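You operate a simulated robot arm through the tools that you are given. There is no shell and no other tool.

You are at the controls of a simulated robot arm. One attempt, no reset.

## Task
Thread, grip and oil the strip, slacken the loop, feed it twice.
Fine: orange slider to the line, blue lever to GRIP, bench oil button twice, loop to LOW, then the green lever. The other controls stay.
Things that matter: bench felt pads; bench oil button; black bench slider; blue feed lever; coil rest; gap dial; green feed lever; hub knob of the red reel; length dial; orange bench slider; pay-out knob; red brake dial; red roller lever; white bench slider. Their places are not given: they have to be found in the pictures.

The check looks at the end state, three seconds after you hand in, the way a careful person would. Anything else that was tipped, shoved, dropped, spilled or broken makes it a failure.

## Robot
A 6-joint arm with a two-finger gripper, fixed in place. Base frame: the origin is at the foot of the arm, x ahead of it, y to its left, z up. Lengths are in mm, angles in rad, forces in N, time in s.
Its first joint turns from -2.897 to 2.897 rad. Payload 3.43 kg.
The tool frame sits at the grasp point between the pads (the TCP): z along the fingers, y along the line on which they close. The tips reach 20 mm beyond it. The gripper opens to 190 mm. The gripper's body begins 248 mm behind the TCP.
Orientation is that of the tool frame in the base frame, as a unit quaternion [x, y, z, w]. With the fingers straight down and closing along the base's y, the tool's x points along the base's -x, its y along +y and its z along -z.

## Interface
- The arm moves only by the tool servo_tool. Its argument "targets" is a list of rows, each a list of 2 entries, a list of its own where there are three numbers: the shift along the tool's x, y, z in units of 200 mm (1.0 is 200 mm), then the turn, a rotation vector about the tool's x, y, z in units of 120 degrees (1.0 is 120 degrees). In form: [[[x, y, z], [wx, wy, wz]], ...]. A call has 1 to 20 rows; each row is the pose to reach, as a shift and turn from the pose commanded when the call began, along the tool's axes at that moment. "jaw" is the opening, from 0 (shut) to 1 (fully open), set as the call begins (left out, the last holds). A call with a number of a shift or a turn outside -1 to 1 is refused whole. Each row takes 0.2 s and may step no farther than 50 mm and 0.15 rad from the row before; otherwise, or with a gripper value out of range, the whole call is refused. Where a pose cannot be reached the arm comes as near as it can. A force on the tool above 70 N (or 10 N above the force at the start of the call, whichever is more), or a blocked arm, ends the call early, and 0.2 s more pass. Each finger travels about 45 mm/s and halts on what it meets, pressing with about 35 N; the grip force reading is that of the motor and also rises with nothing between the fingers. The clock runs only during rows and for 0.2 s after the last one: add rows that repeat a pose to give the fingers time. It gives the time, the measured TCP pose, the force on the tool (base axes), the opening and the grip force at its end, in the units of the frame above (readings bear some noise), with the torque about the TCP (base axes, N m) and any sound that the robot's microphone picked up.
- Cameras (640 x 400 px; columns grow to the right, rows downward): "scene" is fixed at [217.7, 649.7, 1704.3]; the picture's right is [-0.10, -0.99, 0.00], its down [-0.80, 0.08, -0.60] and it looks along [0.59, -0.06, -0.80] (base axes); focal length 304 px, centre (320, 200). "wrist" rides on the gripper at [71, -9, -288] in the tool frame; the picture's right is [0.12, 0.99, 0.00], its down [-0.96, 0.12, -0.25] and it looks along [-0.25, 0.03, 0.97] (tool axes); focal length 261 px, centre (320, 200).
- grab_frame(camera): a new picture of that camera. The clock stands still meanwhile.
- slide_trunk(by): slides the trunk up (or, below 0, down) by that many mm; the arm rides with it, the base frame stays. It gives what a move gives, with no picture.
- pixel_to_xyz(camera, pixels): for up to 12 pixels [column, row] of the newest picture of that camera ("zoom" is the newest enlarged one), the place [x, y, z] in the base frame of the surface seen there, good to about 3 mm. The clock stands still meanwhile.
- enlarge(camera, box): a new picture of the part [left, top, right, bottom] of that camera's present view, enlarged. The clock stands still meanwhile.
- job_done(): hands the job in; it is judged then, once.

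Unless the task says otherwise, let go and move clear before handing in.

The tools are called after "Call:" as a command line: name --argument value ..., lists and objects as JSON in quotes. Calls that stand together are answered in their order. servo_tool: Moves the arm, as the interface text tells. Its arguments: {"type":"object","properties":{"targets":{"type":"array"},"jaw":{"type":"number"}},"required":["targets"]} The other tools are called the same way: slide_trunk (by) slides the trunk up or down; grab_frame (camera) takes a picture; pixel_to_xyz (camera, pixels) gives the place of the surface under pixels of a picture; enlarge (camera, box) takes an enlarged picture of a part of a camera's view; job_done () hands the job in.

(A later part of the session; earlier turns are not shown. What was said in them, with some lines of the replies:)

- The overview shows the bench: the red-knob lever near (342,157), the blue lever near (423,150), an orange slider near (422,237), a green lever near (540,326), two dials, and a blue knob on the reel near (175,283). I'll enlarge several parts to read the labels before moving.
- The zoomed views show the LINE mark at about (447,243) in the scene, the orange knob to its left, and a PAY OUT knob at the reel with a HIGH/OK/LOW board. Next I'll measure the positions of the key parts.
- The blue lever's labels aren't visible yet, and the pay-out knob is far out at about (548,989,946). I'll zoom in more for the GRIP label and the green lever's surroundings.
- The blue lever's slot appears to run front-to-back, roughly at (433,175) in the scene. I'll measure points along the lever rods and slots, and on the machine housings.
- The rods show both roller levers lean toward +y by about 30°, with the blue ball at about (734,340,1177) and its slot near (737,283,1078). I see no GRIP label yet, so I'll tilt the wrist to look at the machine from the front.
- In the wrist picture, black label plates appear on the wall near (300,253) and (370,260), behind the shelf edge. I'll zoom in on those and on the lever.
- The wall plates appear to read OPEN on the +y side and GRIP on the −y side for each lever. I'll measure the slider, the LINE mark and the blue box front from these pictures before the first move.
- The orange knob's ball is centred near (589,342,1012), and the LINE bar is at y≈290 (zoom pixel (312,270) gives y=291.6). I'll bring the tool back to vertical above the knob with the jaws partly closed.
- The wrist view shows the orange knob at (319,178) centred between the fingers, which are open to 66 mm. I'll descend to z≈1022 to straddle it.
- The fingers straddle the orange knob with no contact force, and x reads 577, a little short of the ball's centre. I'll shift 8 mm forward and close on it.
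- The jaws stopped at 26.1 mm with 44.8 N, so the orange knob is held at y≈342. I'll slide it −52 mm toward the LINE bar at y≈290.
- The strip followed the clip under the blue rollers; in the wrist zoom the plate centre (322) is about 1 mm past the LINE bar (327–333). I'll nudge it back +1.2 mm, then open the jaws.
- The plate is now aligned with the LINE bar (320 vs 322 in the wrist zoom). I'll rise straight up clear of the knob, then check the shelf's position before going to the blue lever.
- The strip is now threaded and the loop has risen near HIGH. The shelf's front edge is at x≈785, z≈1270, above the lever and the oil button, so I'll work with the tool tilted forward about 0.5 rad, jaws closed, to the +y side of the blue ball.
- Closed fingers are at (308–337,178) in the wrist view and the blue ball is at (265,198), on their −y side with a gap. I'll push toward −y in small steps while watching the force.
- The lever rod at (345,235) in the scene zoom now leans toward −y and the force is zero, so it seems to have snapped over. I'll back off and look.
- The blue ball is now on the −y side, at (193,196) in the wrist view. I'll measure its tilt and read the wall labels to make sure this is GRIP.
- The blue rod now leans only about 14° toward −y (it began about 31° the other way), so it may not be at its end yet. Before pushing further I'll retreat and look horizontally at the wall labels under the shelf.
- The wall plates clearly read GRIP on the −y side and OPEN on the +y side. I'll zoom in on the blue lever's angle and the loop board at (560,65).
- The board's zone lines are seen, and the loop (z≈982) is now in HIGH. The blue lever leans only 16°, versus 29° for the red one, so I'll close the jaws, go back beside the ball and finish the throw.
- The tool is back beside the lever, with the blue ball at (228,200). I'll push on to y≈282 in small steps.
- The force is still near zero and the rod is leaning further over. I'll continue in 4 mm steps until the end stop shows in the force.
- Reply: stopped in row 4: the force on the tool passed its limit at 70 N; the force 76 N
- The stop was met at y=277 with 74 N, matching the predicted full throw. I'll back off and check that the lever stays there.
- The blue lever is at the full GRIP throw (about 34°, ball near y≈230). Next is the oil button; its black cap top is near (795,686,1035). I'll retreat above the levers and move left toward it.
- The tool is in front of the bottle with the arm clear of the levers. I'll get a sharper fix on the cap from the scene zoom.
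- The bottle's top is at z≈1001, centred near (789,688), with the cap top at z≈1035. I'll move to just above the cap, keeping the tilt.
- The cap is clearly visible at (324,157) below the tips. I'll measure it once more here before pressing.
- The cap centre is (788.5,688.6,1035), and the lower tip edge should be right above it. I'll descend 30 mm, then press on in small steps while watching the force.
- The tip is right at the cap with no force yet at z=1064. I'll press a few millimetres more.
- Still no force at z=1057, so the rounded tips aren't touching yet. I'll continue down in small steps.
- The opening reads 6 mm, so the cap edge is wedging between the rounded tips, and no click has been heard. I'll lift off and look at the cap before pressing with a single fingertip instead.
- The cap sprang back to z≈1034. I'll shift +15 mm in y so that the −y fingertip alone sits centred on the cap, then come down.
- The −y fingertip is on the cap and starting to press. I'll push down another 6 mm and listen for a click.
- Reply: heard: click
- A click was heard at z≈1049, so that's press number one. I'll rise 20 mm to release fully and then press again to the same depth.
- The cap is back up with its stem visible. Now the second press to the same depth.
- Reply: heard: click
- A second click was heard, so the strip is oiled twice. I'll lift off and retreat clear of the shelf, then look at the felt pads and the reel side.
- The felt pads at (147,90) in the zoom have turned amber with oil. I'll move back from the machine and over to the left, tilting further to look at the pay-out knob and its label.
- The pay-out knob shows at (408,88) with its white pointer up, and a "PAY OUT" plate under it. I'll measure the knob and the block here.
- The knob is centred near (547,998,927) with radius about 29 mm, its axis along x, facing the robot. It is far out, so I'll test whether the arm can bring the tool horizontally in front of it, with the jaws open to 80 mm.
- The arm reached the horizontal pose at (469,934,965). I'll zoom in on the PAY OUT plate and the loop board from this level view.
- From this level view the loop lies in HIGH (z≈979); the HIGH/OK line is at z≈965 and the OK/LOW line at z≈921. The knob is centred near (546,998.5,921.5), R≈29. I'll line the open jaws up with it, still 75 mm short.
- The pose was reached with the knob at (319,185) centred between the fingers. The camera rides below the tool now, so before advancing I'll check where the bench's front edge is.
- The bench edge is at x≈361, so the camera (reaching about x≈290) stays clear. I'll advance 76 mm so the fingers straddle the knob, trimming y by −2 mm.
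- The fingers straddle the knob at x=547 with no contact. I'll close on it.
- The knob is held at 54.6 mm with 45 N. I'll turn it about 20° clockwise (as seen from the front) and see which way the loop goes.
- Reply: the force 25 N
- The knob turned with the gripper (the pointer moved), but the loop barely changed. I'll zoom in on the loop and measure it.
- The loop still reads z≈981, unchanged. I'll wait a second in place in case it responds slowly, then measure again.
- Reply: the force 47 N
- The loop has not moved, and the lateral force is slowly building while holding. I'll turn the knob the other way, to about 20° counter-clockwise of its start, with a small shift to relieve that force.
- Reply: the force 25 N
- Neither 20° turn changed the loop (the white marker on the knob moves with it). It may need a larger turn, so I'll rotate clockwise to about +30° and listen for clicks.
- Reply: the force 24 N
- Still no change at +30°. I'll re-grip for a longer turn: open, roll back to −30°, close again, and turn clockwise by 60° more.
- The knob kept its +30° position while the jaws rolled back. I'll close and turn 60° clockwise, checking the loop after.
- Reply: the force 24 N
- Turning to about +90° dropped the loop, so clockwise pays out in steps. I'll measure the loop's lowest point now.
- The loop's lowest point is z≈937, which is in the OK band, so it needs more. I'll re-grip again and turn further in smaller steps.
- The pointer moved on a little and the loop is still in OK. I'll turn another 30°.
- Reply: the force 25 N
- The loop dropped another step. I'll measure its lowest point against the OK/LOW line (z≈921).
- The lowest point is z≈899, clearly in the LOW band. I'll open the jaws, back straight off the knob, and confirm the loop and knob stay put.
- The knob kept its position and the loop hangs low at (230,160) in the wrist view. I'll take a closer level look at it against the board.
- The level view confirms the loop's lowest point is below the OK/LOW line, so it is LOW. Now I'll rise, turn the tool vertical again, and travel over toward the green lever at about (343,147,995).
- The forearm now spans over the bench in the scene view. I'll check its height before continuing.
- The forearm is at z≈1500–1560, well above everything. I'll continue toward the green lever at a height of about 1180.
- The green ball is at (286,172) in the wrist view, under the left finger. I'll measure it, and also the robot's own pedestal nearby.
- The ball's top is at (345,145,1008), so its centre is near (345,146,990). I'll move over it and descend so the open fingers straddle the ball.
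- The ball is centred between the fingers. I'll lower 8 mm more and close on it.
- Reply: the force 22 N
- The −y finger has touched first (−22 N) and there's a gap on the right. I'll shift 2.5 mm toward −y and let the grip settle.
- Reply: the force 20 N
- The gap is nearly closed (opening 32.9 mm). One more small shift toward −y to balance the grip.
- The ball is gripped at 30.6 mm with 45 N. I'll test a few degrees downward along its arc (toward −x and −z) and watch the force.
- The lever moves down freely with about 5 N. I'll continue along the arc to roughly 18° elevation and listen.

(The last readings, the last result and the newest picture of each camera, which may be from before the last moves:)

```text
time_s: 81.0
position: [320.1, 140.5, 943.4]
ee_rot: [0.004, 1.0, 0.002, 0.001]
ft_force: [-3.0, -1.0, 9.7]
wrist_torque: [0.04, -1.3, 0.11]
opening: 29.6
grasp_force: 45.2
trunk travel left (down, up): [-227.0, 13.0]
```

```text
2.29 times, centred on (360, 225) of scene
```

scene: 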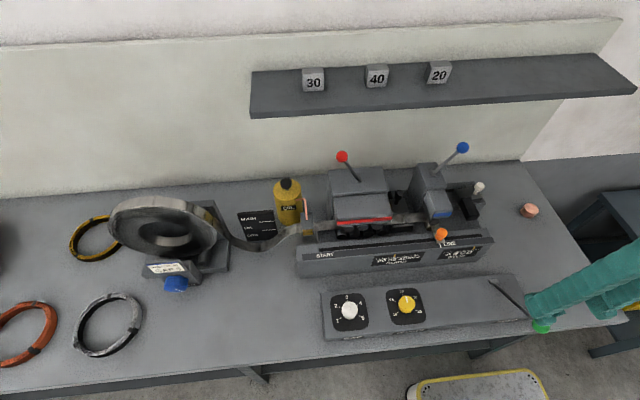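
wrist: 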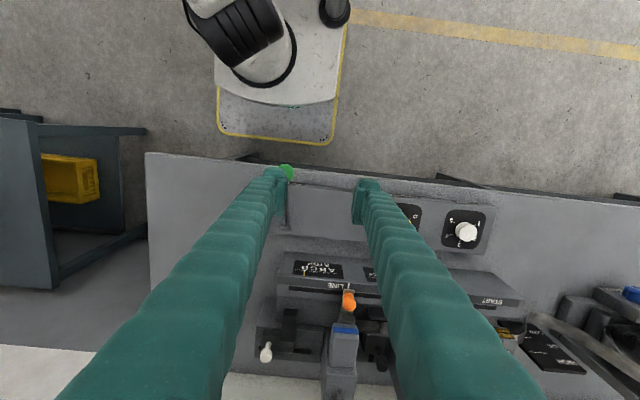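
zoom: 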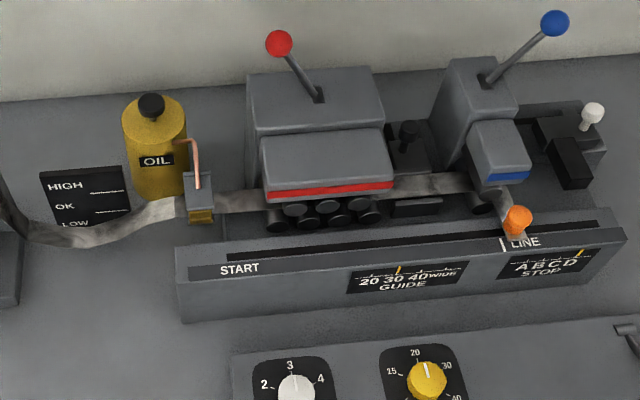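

The strip is feeding as the lever goes down: the clip has moved slightly past the LINE bar. I'll continue to the bottom of the stroke in small steps.

Call:
servo_tool --targets '[[[0.0085, 0, 0.03], [0, 0, 0]], [[0.0165, 0, 0.0585], [0, 0, 0]], [[0.0165, 0, 0.0585], [0, 0, 0]]]'

Call:
enlarge --camera "scene" --box '[220, 170, 500, 280]'

```text
time_s: 81.8
position: [318.8, 139.6, 934.1]
ee_rot: [0.004, 1.0, 0.002, 0.001]
ft_force: [-2.5, -11.5, 7.3]
wrist_torque: [-0.01, -1.0, -0.02]
opening: 29.7
grasp_force: 45.1
trunk travel left (down, up): [-227.0, 13.0]
```

```text
2.29 times, centred on (360, 225) of scene
```

zoom: 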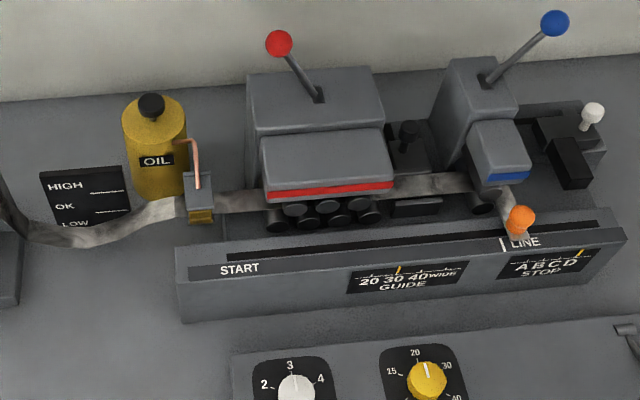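

No click yet at about 14°, and the force is low. I'll continue further down.

Call:
servo_tool --targets '[[[0.007, 0, 0.03], [0, 0, 0]], [[0.013, 0, 0.06], [0, 0, 0]], [[0.013, 0, 0.06], [0, 0, 0]]]'

Call:
enlarge --camera "scene" --box '[220, 170, 500, 280]'

Call:
enlarge --camera "scene" --box '[460, 240, 620, 350]'

```text
time_s: 82.6
position: [315.9, 139.3, 922.9]
ee_rot: [0.004, 1.0, 0.002, 0.001]
ft_force: [5.5, -19.1, 7.3]
wrist_torque: [0.08, -1.17, -0.08]
opening: 29.6
grasp_force: 44.7
trunk travel left (down, up): [-227.0, 13.0]
```

```text
2.29 times, centred on (360, 225) of scene
```

zoom: 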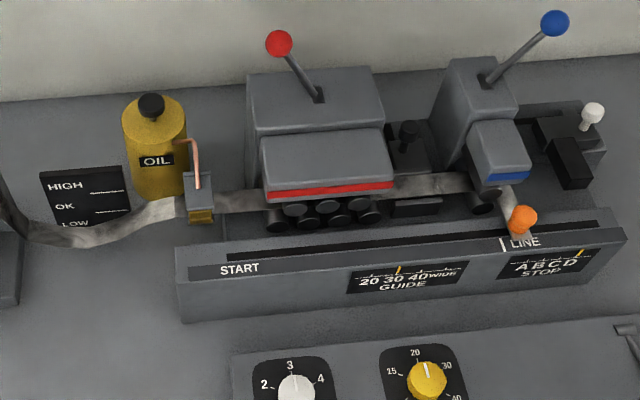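

```text
3.64 times, centred on (540, 295) of scene
```

zoom: 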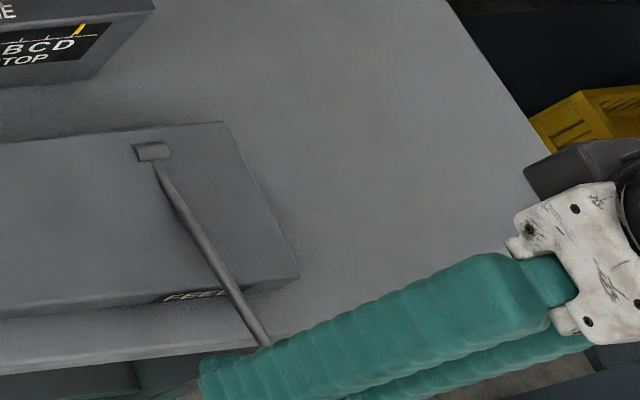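

Elevation is about 10° with 7 N vertical, still moving. I'll go on a bit further with a slight −y relief.

Call:
servo_tool --targets '[[[0.004, -0.006, 0.03], [0, 0, 0]], [[0.008, -0.006, 0.06], [0, 0, 0]], [[0.008, -0.006, 0.06], [0, 0, 0]]]'

Call:
enlarge --camera "scene" --box '[220, 170, 500, 280]'

Call:
enlarge --camera "scene" --box '[460, 240, 620, 350]'

```text
time_s: 83.4
position: [312.9, 139.5, 909.4]
ee_rot: [0.003, 1.0, 0.001, 0.0]
ft_force: [-4.4, -11.1, 6.3]
wrist_torque: [0.1, -0.67, -0.04]
opening: 29.8
grasp_force: 44.9
trunk travel left (down, up): [-227.0, 13.0]
```

```text
2.29 times, centred on (360, 225) of scene
```

zoom: 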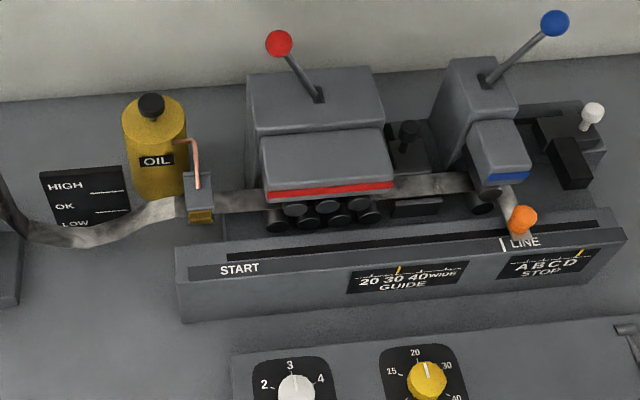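

```text
3.64 times, centred on (540, 295) of scene
```

zoom: 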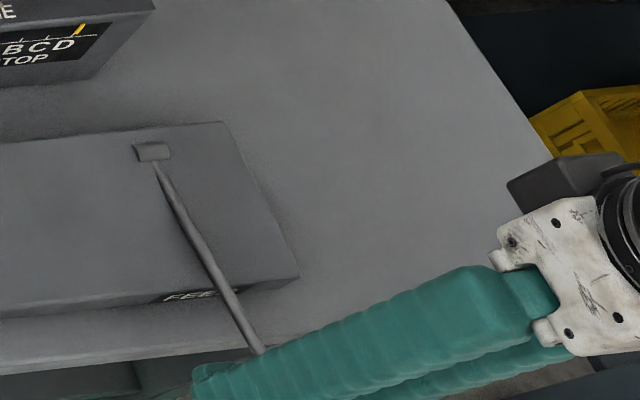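

The clip stopped moving at (519,218) in the zoom, so the feed of this stroke seems complete. I'll measure the clip and the loop.

Call:
enlarge --camera "scene" --box '[400, 210, 480, 260]'

Call:
pixel_to_xyz --camera "scene" --pixels '[[447, 233], [443, 233], [451, 233], [447, 240]]'

Call:
enlarge --camera "scene" --box '[225, 195, 325, 255]'

Call:
pixel_to_xyz --camera "zoom" --pixels '[[120, 315], [150, 320], [180, 320], [210, 315], [240, 305], [270, 290]]'

```text
8.00 times, centred on (440, 235) of scene
```

zoom: 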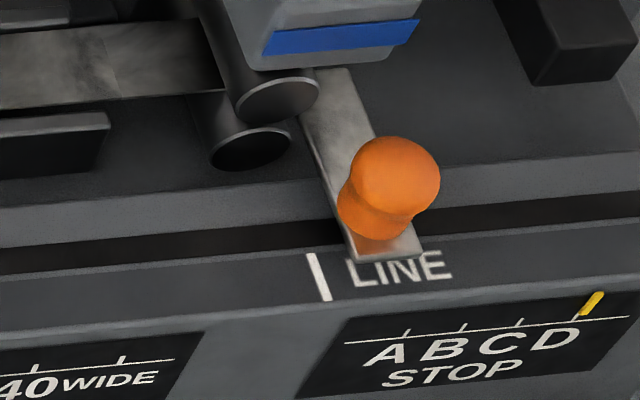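

```text
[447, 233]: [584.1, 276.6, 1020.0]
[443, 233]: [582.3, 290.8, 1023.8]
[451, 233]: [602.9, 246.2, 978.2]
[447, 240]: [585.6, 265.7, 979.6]
```

```text
6.40 times, centred on (275, 225) of scene
```

zoom: 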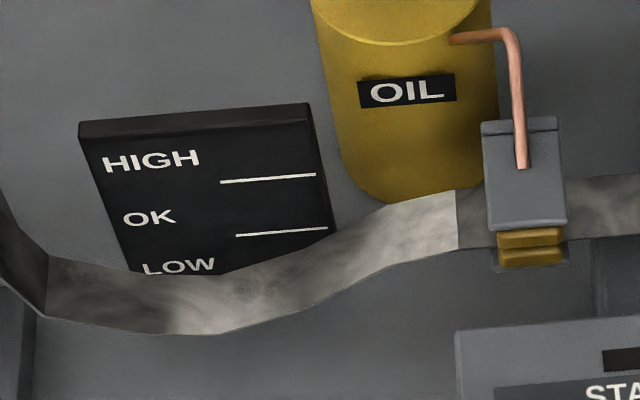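

```text
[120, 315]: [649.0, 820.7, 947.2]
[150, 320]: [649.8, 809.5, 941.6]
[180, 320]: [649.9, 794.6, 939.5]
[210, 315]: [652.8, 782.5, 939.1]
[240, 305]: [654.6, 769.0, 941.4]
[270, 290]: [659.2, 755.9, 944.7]
```

The clip advanced about 20 mm (ball near y≈272), and the loop rose one step to z≈939, so one feed is done. I'll bring the lever back up along its arc to its rest position.

Call:
servo_tool --targets '[[[-0.0135, 0, -0.069], [0, 0, 0]], [[-0.028, 0, -0.128], [0, 0, 0]], [[-0.043, 0, -0.187], [0, 0, 0]], [[-0.065, 0, -0.243], [0, 0, 0]], [[-0.0885, 0, -0.2995], [0, 0, 0]], [[-0.116, 0, -0.35], [0, 0, 0]], [[-0.145, 0, -0.398], [0, 0, 0]], [[-0.145, 0, -0.398], [0, 0, 0]]]'

Call:
enlarge --camera "scene" --box '[460, 240, 620, 350]'

Call:
enlarge --camera "scene" --box '[220, 170, 500, 280]'

```text
time_s: 85.2
position: [343.7, 140.0, 989.0]
ee_rot: [0.003, 1.0, 0.001, 0.0]
ft_force: [5.9, 12.6, -36.8]
wrist_torque: [-0.09, 0.82, 0.07]
opening: 29.7
grasp_force: 45.3
trunk travel left (down, up): [-227.0, 13.0]
```

```text
3.64 times, centred on (540, 295) of scene
```

zoom: 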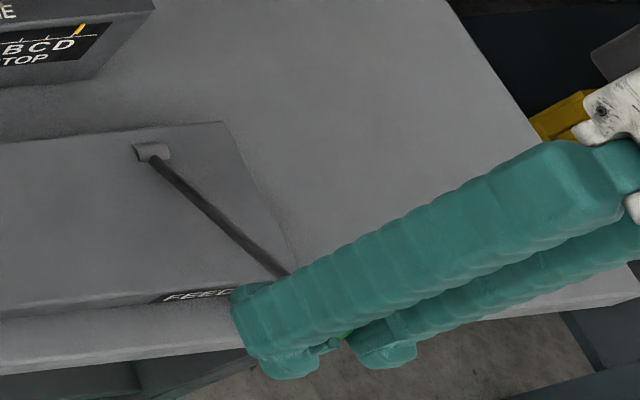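

```text
2.29 times, centred on (360, 225) of scene
```

zoom: 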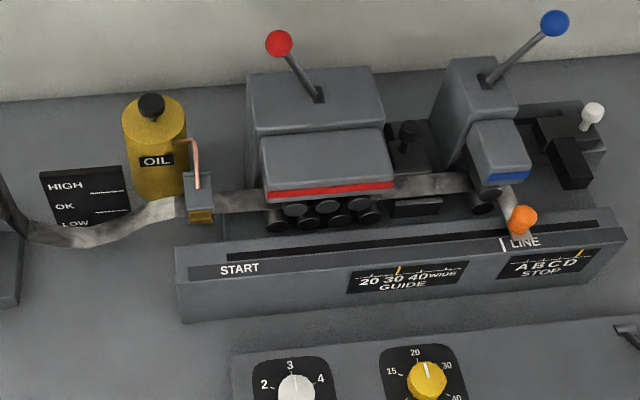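

The lever is at its upper stop again (−37 N) and the strip stayed where it was fed. Now the second stroke down the same arc.

Call:
servo_tool --targets '[[[0.028, 0, 0.045], [0, 0, 0]], [[0.0565, 0, 0.0985], [0, 0, 0]], [[0.081, 0, 0.154], [0, 0, 0]], [[0.102, 0, 0.211], [0, 0, 0]], [[0.1185, 0, 0.2695], [0, 0, 0]], [[0.1315, 0, 0.329], [0, 0, 0]], [[0.145, 0, 0.398], [0, 0, 0]], [[0.145, 0, 0.398], [0, 0, 0]]]'

Call:
enlarge --camera "scene" --box '[220, 170, 500, 280]'

Call:
enlarge --camera "scene" --box '[400, 210, 480, 260]'

```text
time_s: 87.0
position: [313.5, 139.7, 909.5]
ee_rot: [0.003, 1.0, 0.002, 0.0]
ft_force: [2.5, 26.8, 6.4]
wrist_torque: [-0.15, -0.87, 0.14]
opening: 29.5
grasp_force: 44.5
trunk travel left (down, up): [-227.0, 13.0]
```

```text
2.29 times, centred on (360, 225) of scene
```

zoom: 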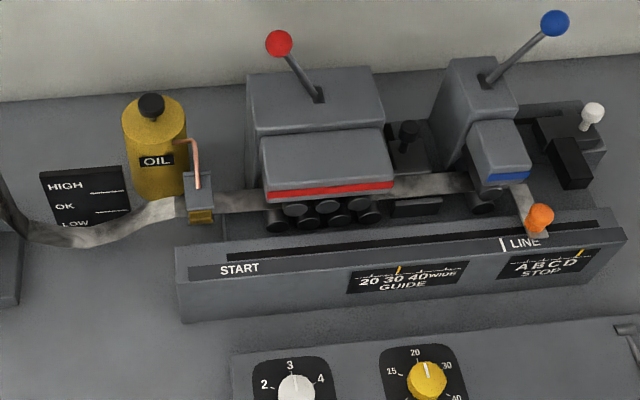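

```text
8.00 times, centred on (440, 235) of scene
```

zoom: 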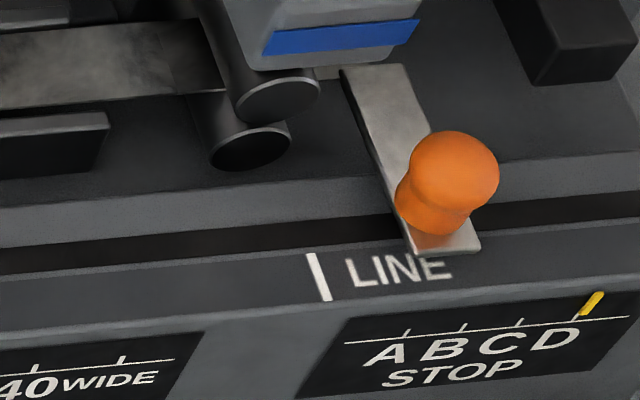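

The clip advanced another 20 mm (now at (455,165) in the zoom), so the second feed is done. I'll return the lever to its upper rest position.

Call:
servo_tool --targets '[[[-0.0135, 0.006, -0.069], [0, 0, 0]], [[-0.028, 0.006, -0.128], [0, 0, 0]], [[-0.043, 0.006, -0.187], [0, 0, 0]], [[-0.065, 0.006, -0.243], [0, 0, 0]], [[-0.0885, 0.006, -0.2995], [0, 0, 0]], [[-0.116, 0.006, -0.35], [0, 0, 0]], [[-0.145, 0.006, -0.398], [0, 0, 0]]]'

Call:
servo_tool --targets '[[[0, 0, 0], [0, 0, 0]], [[0, 0, 0], [0, 0, 0]], [[0, 0, 0], [0, 0, 0]]]' --jaw 0.35

Call:
enlarge --camera "wrist" --box '[240, 120, 400, 250]'

Call:
grab_frame --camera "scene"

```text
time_s: 88.6
position: [343.3, 139.4, 988.9]
ee_rot: [0.003, 1.0, 0.002, -0.001]
ft_force: [-2.5, 16.6, -30.1]
wrist_torque: [-0.12, 0.95, 0.14]
opening: 29.7
grasp_force: 45.5
trunk travel left (down, up): [-227.0, 13.0]
```

```text
time_s: 89.4
position: [343.6, 140.3, 990.0]
ee_rot: [0.003, 1.0, 0.002, 0.002]
ft_force: [-0.1, 0.2, 0.3]
wrist_torque: [0.0, 0.0, -0.02]
opening: 66.6
grasp_force: 0.1
trunk travel left (down, up): [-227.0, 13.0]
```

```text
3.08 times, centred on (320, 185) of wrist
```

zoom: 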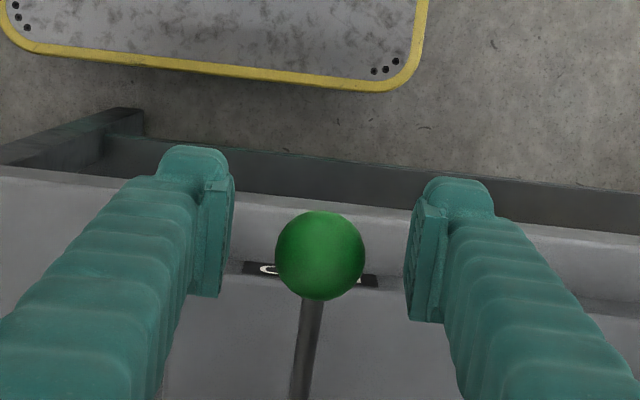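

```text
taken
```

scene: 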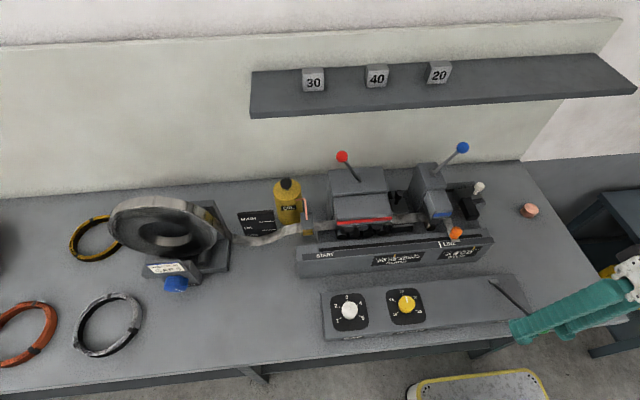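

The lever is released and sits at its rest position. I'll rise clear and then review everything.

Call:
servo_tool --targets '[[[0, 0, -0.2], [0, 0, 0]], [[0, 0, -0.4], [0, 0, 0]], [[0, 0, -0.6], [0, 0, 0]], [[0, 0, -0.8], [0, 0, 0]], [[0, 0, -1.0], [0, 0, 0]]]'

Call:
grab_frame --camera "scene"

Call:
enlarge --camera "scene" --box '[290, 130, 510, 270]'

Call:
enlarge --camera "scene" --box '[300, 250, 560, 350]'

Call:
enlarge --camera "scene" --box '[225, 195, 325, 255]'

Call:
pixel_to_xyz --camera "zoom" --pixels '[[120, 315], [150, 320], [180, 320], [210, 315], [240, 305], [270, 290]]'

```text
time_s: 90.6
position: [341.7, 136.1, 1190.1]
ee_rot: [0.003, 1.0, 0.002, 0.0]
ft_force: [0.6, -1.3, -0.7]
wrist_torque: [0.0, 0.02, -0.01]
opening: 66.5
grasp_force: 0.0
trunk travel left (down, up): [-227.0, 13.0]
```

```text
taken
```

scene: 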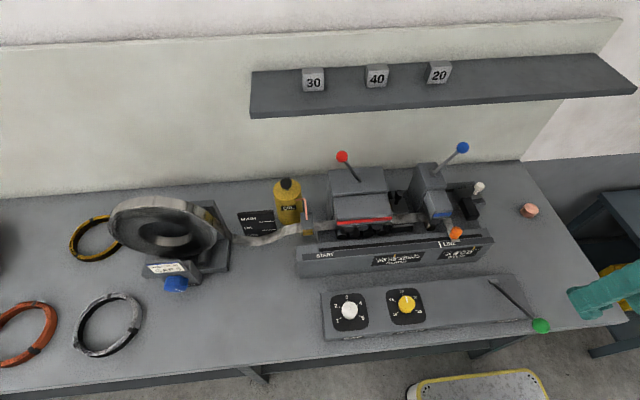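

```text
2.86 times, centred on (400, 200) of scene
```

zoom: 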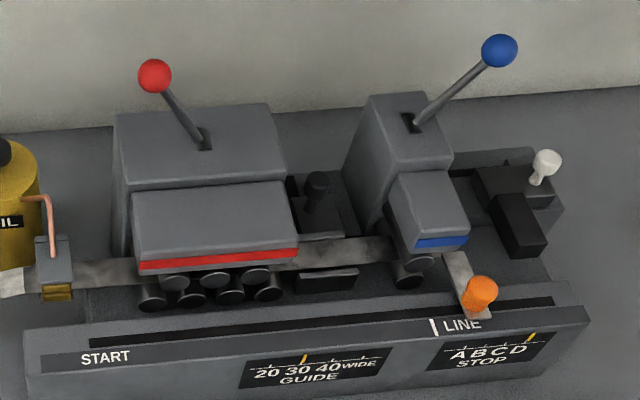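

```text
2.46 times, centred on (430, 300) of scene
```

zoom: 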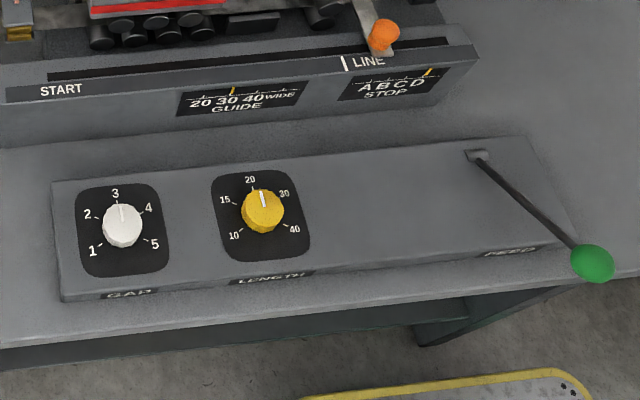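

```text
6.40 times, centred on (275, 225) of scene
```

zoom: 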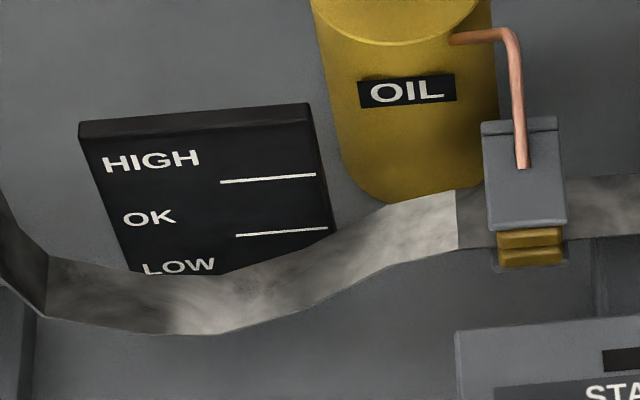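

```text
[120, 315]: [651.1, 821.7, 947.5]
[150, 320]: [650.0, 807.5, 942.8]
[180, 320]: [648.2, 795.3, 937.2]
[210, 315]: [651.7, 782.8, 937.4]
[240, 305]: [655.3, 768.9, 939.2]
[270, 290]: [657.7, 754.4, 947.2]
```

The final pictures match what the task asked for:
- **Threading:** the orange slider went to the line, and the two feeds then carried it 40 mm past.
- **Grip:** the blue lever is fully at GRIP.
- **Oil:** the felt pads are amber after two clicks, and the oil cap is back up.
- **Loop:** it was at LOW before feeding, and the feeds have since taken it up to OK.
- **Green lever:** it is back at rest at (592,262) after two strokes.

The dials, the black and white sliders, the red lever and the shelf blocks are unchanged. The arm has let go and is clear, so I'm handing in.

Call:
job_done

```text
The job is handed in.
```

I finished every step in the order you gave and handed the job in. The result of the check hasn't come back.

- **Thread:** I moved the orange slider to the LINE mark. The two feeds then carried it about 40 mm past the line, because it holds the end of the strip.
- **Grip:** the blue lever is fully over at GRIP. It took two pushes, as the first only got it partway.
- **Oil:** I pressed the oil button twice, with a click each time, and the felt pads turned amber. An earlier try slipped and pushed the cap partway without a click, so I didn't count it as a press.
- **Slacken:** I turned the pay-out knob about 150° clockwise until the loop sat in the LOW band.
- **Feed:** I pulled the green lever down twice, and each pull fed the strip about 20 mm. No click sounded on either stroke, so I judged them by the strip's movement. The lever is back at rest.

The feeding raised the loop from LOW to OK. I left it there, since you asked for LOW before the green lever.

In the last pictures, the red lever, the other sliders, both dials and the shelf blocks looked unchanged. The arm has let go and is clear.
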